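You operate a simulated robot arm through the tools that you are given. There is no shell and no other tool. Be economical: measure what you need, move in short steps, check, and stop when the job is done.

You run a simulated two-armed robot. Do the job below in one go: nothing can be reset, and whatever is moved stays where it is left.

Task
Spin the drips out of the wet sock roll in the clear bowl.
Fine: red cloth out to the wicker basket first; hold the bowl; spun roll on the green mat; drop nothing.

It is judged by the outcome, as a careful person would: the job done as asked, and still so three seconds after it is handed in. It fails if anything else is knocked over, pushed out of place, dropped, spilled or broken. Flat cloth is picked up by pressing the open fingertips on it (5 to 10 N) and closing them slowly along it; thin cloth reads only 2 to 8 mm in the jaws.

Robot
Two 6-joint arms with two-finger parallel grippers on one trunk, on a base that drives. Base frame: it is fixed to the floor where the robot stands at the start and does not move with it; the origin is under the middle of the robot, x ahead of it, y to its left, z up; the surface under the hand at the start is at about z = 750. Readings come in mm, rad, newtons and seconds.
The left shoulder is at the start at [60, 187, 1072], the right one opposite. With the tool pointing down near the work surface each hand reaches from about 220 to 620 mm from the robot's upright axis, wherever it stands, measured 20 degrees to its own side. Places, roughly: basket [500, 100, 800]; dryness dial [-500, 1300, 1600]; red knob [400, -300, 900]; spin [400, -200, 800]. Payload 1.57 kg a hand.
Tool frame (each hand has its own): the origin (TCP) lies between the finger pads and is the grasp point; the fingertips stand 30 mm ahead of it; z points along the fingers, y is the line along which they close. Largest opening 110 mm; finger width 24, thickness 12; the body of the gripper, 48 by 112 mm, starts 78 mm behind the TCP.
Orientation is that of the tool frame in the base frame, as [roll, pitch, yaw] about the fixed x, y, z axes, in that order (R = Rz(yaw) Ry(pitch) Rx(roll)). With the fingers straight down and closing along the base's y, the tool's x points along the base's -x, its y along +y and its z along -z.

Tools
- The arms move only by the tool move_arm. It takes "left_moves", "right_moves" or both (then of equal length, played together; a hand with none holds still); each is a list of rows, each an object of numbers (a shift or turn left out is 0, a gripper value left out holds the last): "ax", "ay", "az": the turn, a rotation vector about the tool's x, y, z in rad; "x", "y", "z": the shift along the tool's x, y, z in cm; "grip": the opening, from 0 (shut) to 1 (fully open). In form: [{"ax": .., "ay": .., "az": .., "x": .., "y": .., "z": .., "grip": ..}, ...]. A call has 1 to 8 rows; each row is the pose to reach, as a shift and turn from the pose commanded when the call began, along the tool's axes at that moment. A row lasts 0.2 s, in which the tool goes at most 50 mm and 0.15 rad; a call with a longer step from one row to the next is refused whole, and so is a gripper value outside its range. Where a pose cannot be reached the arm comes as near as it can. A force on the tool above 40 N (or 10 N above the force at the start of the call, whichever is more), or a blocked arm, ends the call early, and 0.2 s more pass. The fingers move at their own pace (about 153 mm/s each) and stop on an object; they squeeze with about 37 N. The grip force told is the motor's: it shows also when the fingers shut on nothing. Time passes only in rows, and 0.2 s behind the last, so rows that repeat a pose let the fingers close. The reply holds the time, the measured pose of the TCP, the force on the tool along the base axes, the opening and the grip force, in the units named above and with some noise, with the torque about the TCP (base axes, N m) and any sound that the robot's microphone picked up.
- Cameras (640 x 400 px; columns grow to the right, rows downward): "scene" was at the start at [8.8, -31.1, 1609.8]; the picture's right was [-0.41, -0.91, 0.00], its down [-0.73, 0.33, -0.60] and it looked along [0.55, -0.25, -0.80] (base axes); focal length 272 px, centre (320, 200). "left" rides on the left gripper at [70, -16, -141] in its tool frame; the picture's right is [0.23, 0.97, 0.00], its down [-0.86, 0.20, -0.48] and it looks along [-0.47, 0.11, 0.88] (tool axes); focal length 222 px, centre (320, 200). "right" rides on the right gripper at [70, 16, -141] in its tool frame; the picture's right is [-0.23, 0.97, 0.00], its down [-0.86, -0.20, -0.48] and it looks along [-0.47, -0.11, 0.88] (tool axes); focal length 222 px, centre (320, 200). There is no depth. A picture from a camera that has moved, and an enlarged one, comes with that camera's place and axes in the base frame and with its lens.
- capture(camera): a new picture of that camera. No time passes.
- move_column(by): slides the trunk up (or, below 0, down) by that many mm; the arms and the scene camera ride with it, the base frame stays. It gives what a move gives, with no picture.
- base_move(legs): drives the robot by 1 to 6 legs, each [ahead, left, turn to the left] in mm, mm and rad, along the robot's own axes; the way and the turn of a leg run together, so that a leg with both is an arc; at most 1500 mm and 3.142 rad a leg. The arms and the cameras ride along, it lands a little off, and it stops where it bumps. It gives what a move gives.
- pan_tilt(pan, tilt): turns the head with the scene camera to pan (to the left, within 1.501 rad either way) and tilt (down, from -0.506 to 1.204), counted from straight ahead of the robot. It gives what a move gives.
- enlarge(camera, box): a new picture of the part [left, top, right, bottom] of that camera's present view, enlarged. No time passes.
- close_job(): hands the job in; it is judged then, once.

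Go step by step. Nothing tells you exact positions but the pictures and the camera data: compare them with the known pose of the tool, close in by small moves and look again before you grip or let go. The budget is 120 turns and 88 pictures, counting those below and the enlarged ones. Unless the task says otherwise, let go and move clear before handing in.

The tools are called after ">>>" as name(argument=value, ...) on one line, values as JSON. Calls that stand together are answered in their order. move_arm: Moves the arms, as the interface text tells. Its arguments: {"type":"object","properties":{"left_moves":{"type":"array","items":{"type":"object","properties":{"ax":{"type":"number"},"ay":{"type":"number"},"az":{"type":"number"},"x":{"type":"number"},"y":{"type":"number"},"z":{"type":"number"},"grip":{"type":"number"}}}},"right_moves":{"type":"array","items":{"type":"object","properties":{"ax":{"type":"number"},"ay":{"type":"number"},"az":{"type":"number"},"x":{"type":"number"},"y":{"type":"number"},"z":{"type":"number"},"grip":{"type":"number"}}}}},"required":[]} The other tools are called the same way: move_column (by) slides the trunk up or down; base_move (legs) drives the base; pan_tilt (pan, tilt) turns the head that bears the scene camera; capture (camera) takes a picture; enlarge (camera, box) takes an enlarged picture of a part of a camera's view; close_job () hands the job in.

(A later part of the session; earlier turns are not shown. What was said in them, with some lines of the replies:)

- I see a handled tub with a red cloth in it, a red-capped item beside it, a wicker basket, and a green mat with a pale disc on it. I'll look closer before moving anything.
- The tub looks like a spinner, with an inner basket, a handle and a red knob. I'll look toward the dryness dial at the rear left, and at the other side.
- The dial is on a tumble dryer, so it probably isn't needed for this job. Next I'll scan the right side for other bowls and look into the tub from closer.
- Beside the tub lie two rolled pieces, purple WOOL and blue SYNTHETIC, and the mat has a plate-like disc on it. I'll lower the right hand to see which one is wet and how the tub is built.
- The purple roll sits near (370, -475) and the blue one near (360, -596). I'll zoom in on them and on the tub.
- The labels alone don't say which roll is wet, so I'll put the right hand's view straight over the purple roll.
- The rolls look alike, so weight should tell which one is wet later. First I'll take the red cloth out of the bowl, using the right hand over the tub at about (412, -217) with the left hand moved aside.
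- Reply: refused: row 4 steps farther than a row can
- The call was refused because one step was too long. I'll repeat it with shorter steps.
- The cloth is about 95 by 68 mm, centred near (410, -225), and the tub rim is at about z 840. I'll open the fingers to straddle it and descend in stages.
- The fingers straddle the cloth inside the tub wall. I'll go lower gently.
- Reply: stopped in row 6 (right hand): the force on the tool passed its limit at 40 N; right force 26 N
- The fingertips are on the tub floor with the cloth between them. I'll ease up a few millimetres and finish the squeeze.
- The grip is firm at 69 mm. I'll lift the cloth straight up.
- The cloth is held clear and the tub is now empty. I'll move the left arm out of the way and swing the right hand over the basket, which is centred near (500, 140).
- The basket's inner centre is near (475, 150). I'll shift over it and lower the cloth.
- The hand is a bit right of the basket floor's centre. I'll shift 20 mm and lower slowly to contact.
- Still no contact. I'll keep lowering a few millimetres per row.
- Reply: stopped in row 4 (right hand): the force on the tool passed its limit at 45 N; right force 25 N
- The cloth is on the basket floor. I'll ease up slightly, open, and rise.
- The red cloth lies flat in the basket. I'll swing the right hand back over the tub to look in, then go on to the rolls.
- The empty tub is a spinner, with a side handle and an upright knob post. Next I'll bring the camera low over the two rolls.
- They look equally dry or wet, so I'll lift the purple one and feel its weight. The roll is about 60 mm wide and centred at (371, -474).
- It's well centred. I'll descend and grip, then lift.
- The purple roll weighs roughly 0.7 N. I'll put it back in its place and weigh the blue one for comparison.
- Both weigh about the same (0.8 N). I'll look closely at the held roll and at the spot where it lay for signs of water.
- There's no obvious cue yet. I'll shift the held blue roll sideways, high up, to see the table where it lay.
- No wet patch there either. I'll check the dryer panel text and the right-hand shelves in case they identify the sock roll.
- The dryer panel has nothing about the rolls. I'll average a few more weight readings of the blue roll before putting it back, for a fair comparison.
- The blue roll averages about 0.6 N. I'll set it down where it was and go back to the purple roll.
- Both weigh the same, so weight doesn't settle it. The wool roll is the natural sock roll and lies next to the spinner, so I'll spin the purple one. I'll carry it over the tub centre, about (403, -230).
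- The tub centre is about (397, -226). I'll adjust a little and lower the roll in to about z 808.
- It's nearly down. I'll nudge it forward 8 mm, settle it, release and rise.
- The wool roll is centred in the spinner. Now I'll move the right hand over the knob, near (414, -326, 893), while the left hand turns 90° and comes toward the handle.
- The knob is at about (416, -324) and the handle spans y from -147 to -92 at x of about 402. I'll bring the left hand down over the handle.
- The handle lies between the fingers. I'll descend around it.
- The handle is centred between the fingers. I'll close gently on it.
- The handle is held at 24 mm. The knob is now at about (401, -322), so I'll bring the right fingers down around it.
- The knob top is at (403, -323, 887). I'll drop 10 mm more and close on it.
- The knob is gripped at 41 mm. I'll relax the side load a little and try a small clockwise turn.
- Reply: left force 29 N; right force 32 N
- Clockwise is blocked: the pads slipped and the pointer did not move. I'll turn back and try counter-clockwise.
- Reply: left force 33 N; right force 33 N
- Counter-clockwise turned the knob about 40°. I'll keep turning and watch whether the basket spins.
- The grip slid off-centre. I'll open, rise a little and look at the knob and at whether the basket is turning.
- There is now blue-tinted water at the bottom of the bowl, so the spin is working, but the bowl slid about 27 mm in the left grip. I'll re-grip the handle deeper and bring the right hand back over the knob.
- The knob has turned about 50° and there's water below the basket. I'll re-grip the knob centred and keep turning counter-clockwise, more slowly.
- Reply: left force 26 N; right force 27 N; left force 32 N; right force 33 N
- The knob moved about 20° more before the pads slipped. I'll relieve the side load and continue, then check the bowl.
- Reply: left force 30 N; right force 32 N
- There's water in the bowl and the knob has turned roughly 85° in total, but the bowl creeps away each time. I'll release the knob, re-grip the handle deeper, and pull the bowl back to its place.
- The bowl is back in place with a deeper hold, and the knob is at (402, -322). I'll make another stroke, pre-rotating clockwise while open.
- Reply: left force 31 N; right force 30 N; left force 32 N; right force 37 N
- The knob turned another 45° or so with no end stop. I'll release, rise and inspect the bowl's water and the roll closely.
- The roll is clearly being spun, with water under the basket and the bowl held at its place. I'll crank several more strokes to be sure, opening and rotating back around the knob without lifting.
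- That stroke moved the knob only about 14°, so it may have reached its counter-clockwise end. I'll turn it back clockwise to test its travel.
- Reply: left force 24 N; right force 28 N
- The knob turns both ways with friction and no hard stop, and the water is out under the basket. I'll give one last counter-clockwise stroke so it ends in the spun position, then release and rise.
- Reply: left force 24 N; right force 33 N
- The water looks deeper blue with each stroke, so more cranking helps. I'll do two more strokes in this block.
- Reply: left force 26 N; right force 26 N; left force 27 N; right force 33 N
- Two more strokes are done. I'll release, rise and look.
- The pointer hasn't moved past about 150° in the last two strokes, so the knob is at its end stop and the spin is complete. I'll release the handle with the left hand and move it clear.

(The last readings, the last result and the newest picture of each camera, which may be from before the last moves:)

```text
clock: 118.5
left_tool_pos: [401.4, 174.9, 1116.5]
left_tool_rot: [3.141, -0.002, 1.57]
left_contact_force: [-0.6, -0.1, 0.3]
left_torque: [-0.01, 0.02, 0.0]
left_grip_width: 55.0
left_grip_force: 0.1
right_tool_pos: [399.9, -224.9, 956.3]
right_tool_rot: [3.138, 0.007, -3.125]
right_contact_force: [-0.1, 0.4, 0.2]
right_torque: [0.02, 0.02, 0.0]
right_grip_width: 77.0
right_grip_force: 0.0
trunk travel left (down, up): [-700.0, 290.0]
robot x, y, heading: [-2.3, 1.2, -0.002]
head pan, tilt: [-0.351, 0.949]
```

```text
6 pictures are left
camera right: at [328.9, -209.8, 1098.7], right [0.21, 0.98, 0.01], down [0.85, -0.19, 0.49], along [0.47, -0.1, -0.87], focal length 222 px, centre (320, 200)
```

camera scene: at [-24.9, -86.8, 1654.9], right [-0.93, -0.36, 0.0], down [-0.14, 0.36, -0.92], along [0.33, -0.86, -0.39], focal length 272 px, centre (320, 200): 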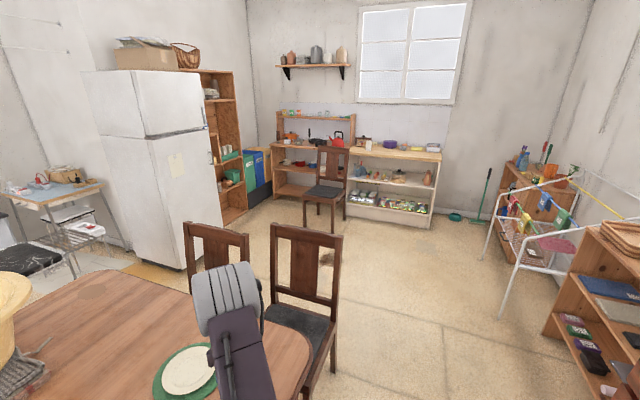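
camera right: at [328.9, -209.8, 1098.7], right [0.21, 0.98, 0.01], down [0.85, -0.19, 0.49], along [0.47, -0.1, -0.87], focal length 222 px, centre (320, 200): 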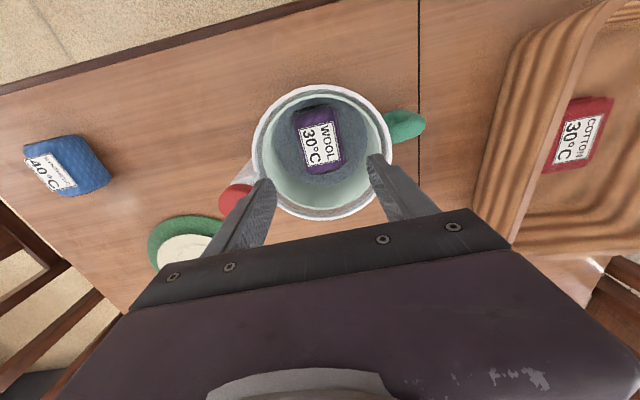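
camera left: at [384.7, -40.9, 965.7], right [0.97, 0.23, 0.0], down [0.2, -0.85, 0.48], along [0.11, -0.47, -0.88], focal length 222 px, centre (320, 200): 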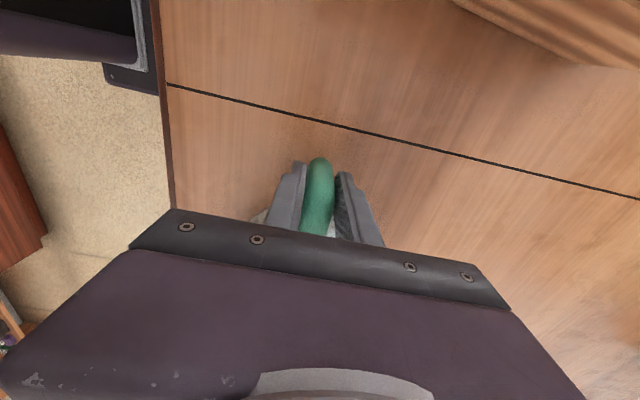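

The roll sits at about (402, -228). I'll descend and grasp it.

>>> move_arm(right_moves=[{"z": 4, "x": -0.2, "y": -0.3}, {"z": 8, "x": -0.2, "y": -0.3}, {"z": 11, "x": -0.2, "y": -0.3}, {"z": 13.5, "x": -0.2, "y": -0.3}, {"z": 15, "x": -0.2, "y": -0.3}, {"z": 15, "x": -0.2, "y": -0.3, "grip": 0.6}, {"z": 15, "x": -0.2, "y": -0.3, "grip": 0.5}, {"z": 15, "x": -0.2, "y": -0.3, "grip": 0.4}])

>>> move_arm(right_moves=[{"grip": 0.4}, {"z": -2}, {"z": -6}, {"z": -10}, {"z": -14.5}, {"z": -17}, {"z": -17}])

```text
clock: 120.3
left_tool_pos: [401.4, 175.2, 1116.3]
left_tool_rot: [3.141, 0.001, 1.57]
left_contact_force: [-0.5, 0.9, -0.5]
left_torque: [0.0, 0.0, -0.01]
left_grip_width: 55.1
left_grip_force: 0.0
right_tool_pos: [404.9, -225.3, 806.5]
right_tool_rot: [3.14, 0.007, -3.127]
right_contact_force: [0.4, -0.1, -0.8]
right_torque: [-0.01, 0.04, -0.01]
right_grip_width: 59.1
right_grip_force: 36.8
trunk travel left (down, up): [-700.0, 290.0]
robot x, y, heading: [0.8, 1.5, -0.003]
head pan, tilt: [-0.351, 0.949]
```

```text
clock: 121.9
left_tool_pos: [402.0, 175.1, 1115.9]
left_tool_rot: [-3.141, 0.0, 1.57]
left_contact_force: [0.0, 0.1, 0.2]
left_torque: [0.01, 0.0, -0.01]
left_grip_width: 54.9
left_grip_force: 0.0
right_tool_pos: [403.6, -225.4, 977.5]
right_tool_rot: [3.138, 0.007, -3.126]
right_contact_force: [0.7, 1.1, -0.2]
right_torque: [0.0, -0.01, 0.0]
right_grip_width: 58.9
right_grip_force: 36.8
trunk travel left (down, up): [-700.0, 290.0]
robot x, y, heading: [0.0, 2.1, -0.001]
head pan, tilt: [-0.351, 0.949]
```

The roll is lifted out. The mat is near (600, -508), beyond reach from here, so I'll drive right and slightly forward with both hands high.

>>> base_move(legs=[[0, -320, 0], [60, 0, 0]])

>>> capture(camera="right")

```text
clock: 124.5
left_tool_pos: [457.2, -139.5, 1118.3]
left_tool_rot: [3.139, -0.001, 1.574]
left_contact_force: [0.2, -0.3, -0.5]
left_torque: [-0.02, 0.0, 0.01]
left_grip_width: 54.9
left_grip_force: 0.0
right_tool_pos: [459.4, -539.8, 977.9]
right_tool_rot: [3.138, 0.012, -3.122]
right_contact_force: [-0.6, -0.5, 0.3]
right_torque: [-0.02, -0.02, 0.0]
right_grip_width: 59.3
right_grip_force: 37.1
trunk travel left (down, up): [-700.0, 290.0]
robot x, y, heading: [61.2, -314.3, 0.003]
head pan, tilt: [-0.351, 0.949]
```

```text
5 pictures are left
camera right: at [388.0, -525.4, 1120.4], right [0.21, 0.98, 0.0], down [0.85, -0.18, 0.49], along [0.48, -0.1, -0.87], focal length 222 px, centre (320, 200)
```

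right: 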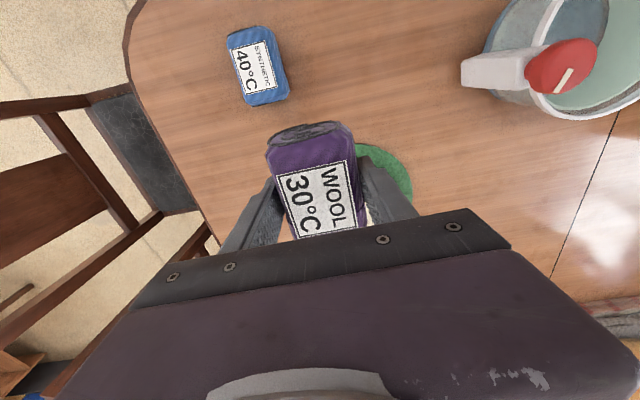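

The mat centre works out at about (600, -508) again. I'll take a close look at the mat and disc before moving over it.

>>> enlarge(camera="scene", box=[220, 100, 440, 270])

```text
2.35 times, centred on (330, 185) of scene
camera zoom: at [64.7, -341.0, 1608.3], right [-0.34, -0.94, 0.0], down [-0.76, 0.28, -0.58], along [0.55, -0.2, -0.81], focal length 640 px, centre (296, 235)
```

zoom: 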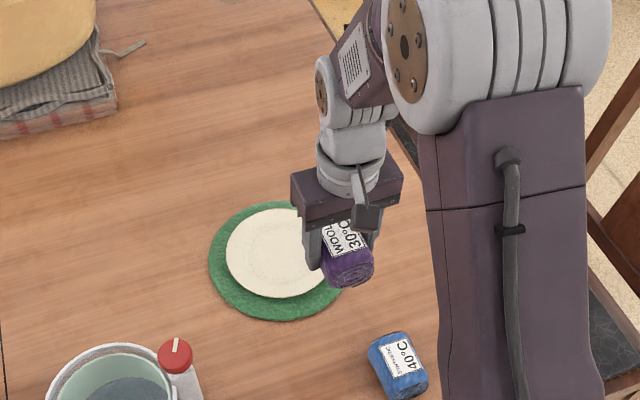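

The cream plate sits centred on the mat and covers most of it, so the roll goes on top at the centre, near (603, -512), without moving the plate. I'll move over it and lower.

>>> move_arm(right_moves=[{"x": -4, "y": 0.8}, {"x": -8, "y": 1.6}, {"x": -12, "y": 2.4}, {"x": -14.4, "y": 2.5}, {"x": -14.4, "y": 2.5, "z": 4}, {"x": -14.4, "y": 2.5, "z": 8}, {"x": -14.4, "y": 2.5, "z": 12}, {"x": -14.4, "y": 2.5, "z": 14}])

>>> enlarge(camera="scene", box=[220, 100, 440, 270])

```text
clock: 126.3
left_tool_pos: [460.2, -139.3, 1116.3]
left_tool_rot: [3.141, 0.001, 1.575]
left_contact_force: [0.1, 0.5, -0.1]
left_torque: [0.01, 0.02, 0.02]
left_grip_width: 54.7
left_grip_force: 0.0
right_tool_pos: [607.2, -509.8, 836.8]
right_tool_rot: [3.136, 0.009, -3.122]
right_contact_force: [-0.8, -0.3, -0.7]
right_torque: [0.02, 0.02, -0.02]
right_grip_width: 59.3
right_grip_force: 36.7
trunk travel left (down, up): [-700.0, 290.0]
robot x, y, heading: [59.5, -316.2, 0.001]
head pan, tilt: [-0.351, 0.949]
```

```text
2.35 times, centred on (330, 185) of scene
camera zoom: at [69.4, -341.7, 1608.2], right [-0.34, -0.94, 0.0], down [-0.76, 0.28, -0.58], along [0.55, -0.2, -0.81], focal length 640 px, centre (296, 235)
```

zoom: 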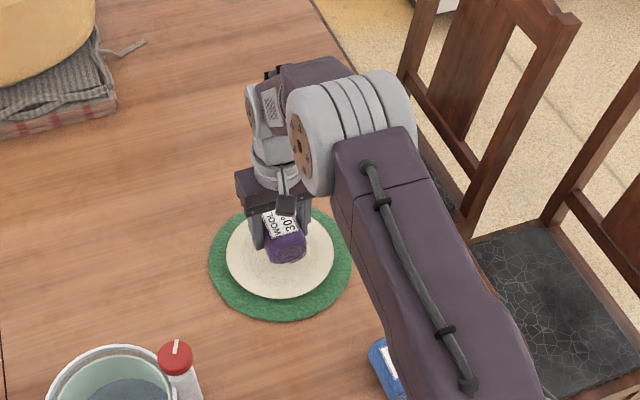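

It's centred above the plate and mat. I'll lower slowly to contact.

>>> move_arm(right_moves=[{"z": 0.8}, {"z": 1.4}, {"z": 1.8}, {"z": 2.1}, {"z": 2.4}, {"z": 2.6}])

```text
clock: 127.8
left_tool_pos: [460.3, -138.6, 1116.6]
left_tool_rot: [-3.141, 0.0, 1.572]
left_contact_force: [0.2, -1.1, 0.2]
left_torque: [0.03, 0.0, -0.03]
left_grip_width: 55.0
left_grip_force: 0.1
right_tool_pos: [607.7, -512.0, 813.5]
right_tool_rot: [3.14, 0.009, -3.122]
right_contact_force: [-0.1, 0.2, 6.3]
right_torque: [-0.1, 0.11, 0.01]
right_grip_width: 59.1
right_grip_force: 36.6
trunk travel left (down, up): [-700.0, 290.0]
robot x, y, heading: [58.6, -318.3, 0.002]
head pan, tilt: [-0.351, 0.949]
```

Contact at about 6 N. I'll open gently and rise.

>>> move_arm(right_moves=[{"grip": 0.58}, {"grip": 0.64}, {"grip": 0.68}, {"grip": 0.68, "z": -2}, {"grip": 0.68, "z": -5}, {"grip": 0.68, "z": -9}, {"grip": 0.68, "z": -13.5}, {"grip": 0.68, "z": -17}])

>>> move_arm(right_moves=[{"x": 4}, {"x": 8.5}, {"x": 13}, {"x": 17.5}, {"x": 20, "z": -2}, {"x": 20, "z": -4}])

>>> capture(camera="scene")

```text
clock: 129.6
left_tool_pos: [459.4, -138.5, 1116.2]
left_tool_rot: [-3.141, 0.0, 1.573]
left_contact_force: [-0.3, -0.4, -0.3]
left_torque: [0.02, -0.01, 0.04]
left_grip_width: 55.0
left_grip_force: 0.0
right_tool_pos: [607.0, -513.1, 982.8]
right_tool_rot: [3.141, 0.009, -3.122]
right_contact_force: [-0.9, 0.0, 1.6]
right_torque: [0.0, 0.0, 0.02]
right_grip_width: 74.9
right_grip_force: 0.1
trunk travel left (down, up): [-700.0, 290.0]
robot x, y, heading: [59.9, -315.3, 0.009]
head pan, tilt: [-0.351, 0.949]
```

```text
clock: 130.9
left_tool_pos: [460.2, -139.5, 1115.7]
left_tool_rot: [3.141, -0.002, 1.575]
left_contact_force: [0.1, 0.2, -0.1]
left_torque: [0.01, 0.02, 0.0]
left_grip_width: 55.0
left_grip_force: 0.1
right_tool_pos: [404.9, -516.7, 1022.2]
right_tool_rot: [3.14, 0.01, -3.122]
right_contact_force: [-0.6, 0.2, -0.5]
right_torque: [0.01, 0.0, 0.0]
right_grip_width: 74.7
right_grip_force: 0.0
trunk travel left (down, up): [-700.0, 290.0]
robot x, y, heading: [59.4, -311.0, 0.0]
head pan, tilt: [-0.351, 0.949]
```

```text
2 pictures are left
camera scene: at [68.8, -341.4, 1608.2], right [-0.34, -0.94, 0.0], down [-0.76, 0.28, -0.58], along [0.55, -0.2, -0.81], focal length 272 px, centre (320, 200)
```

scene: 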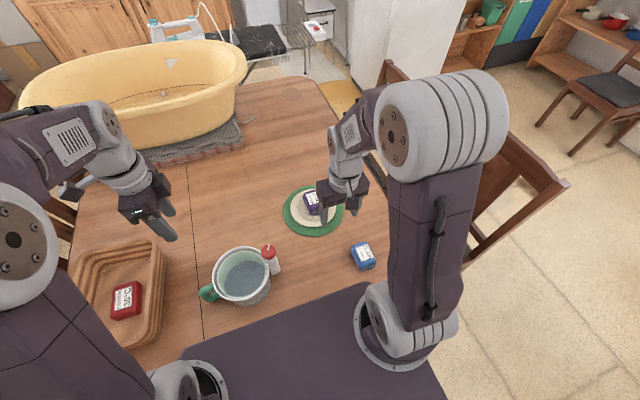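

The roll rests in the middle of the mat on its plate. The red cloth is in the basket, the bowl is upright with the water in it, and both hands are clear, so I'm handing in.

>>> close_job()

```text
The job is handed in.
```

I handed the job in with the purple WOOL roll spun and resting on the plate at the centre of the green mat. The red cloth is in the wicker basket, and nothing was dropped or knocked over.

- **Which roll:** Nothing marked either roll as the wet sock roll. The purple and blue rolls looked and weighed about the same. I chose the purple one because wool suits socks and it lay next to the bowl; only its spin drew water.
- **The spin:** I held the bowl by its handle with the left hand and turned the red knob about 150° counter-clockwise, until it would go no further. I left it there.
- **Water:** Blue-tinted water collected in the bottom of the bowl. I had no way to measure how dry the roll is.
- **On the mat:** The cream plate covers most of the mat, so the roll sits on the plate, not on the mat itself. I left the plate in place.
- **Things that shifted:** The bowl slid up to about 35 mm while I turned the knob. I pulled it back close to where it started. I also lifted the blue roll to weigh it, then put it back.
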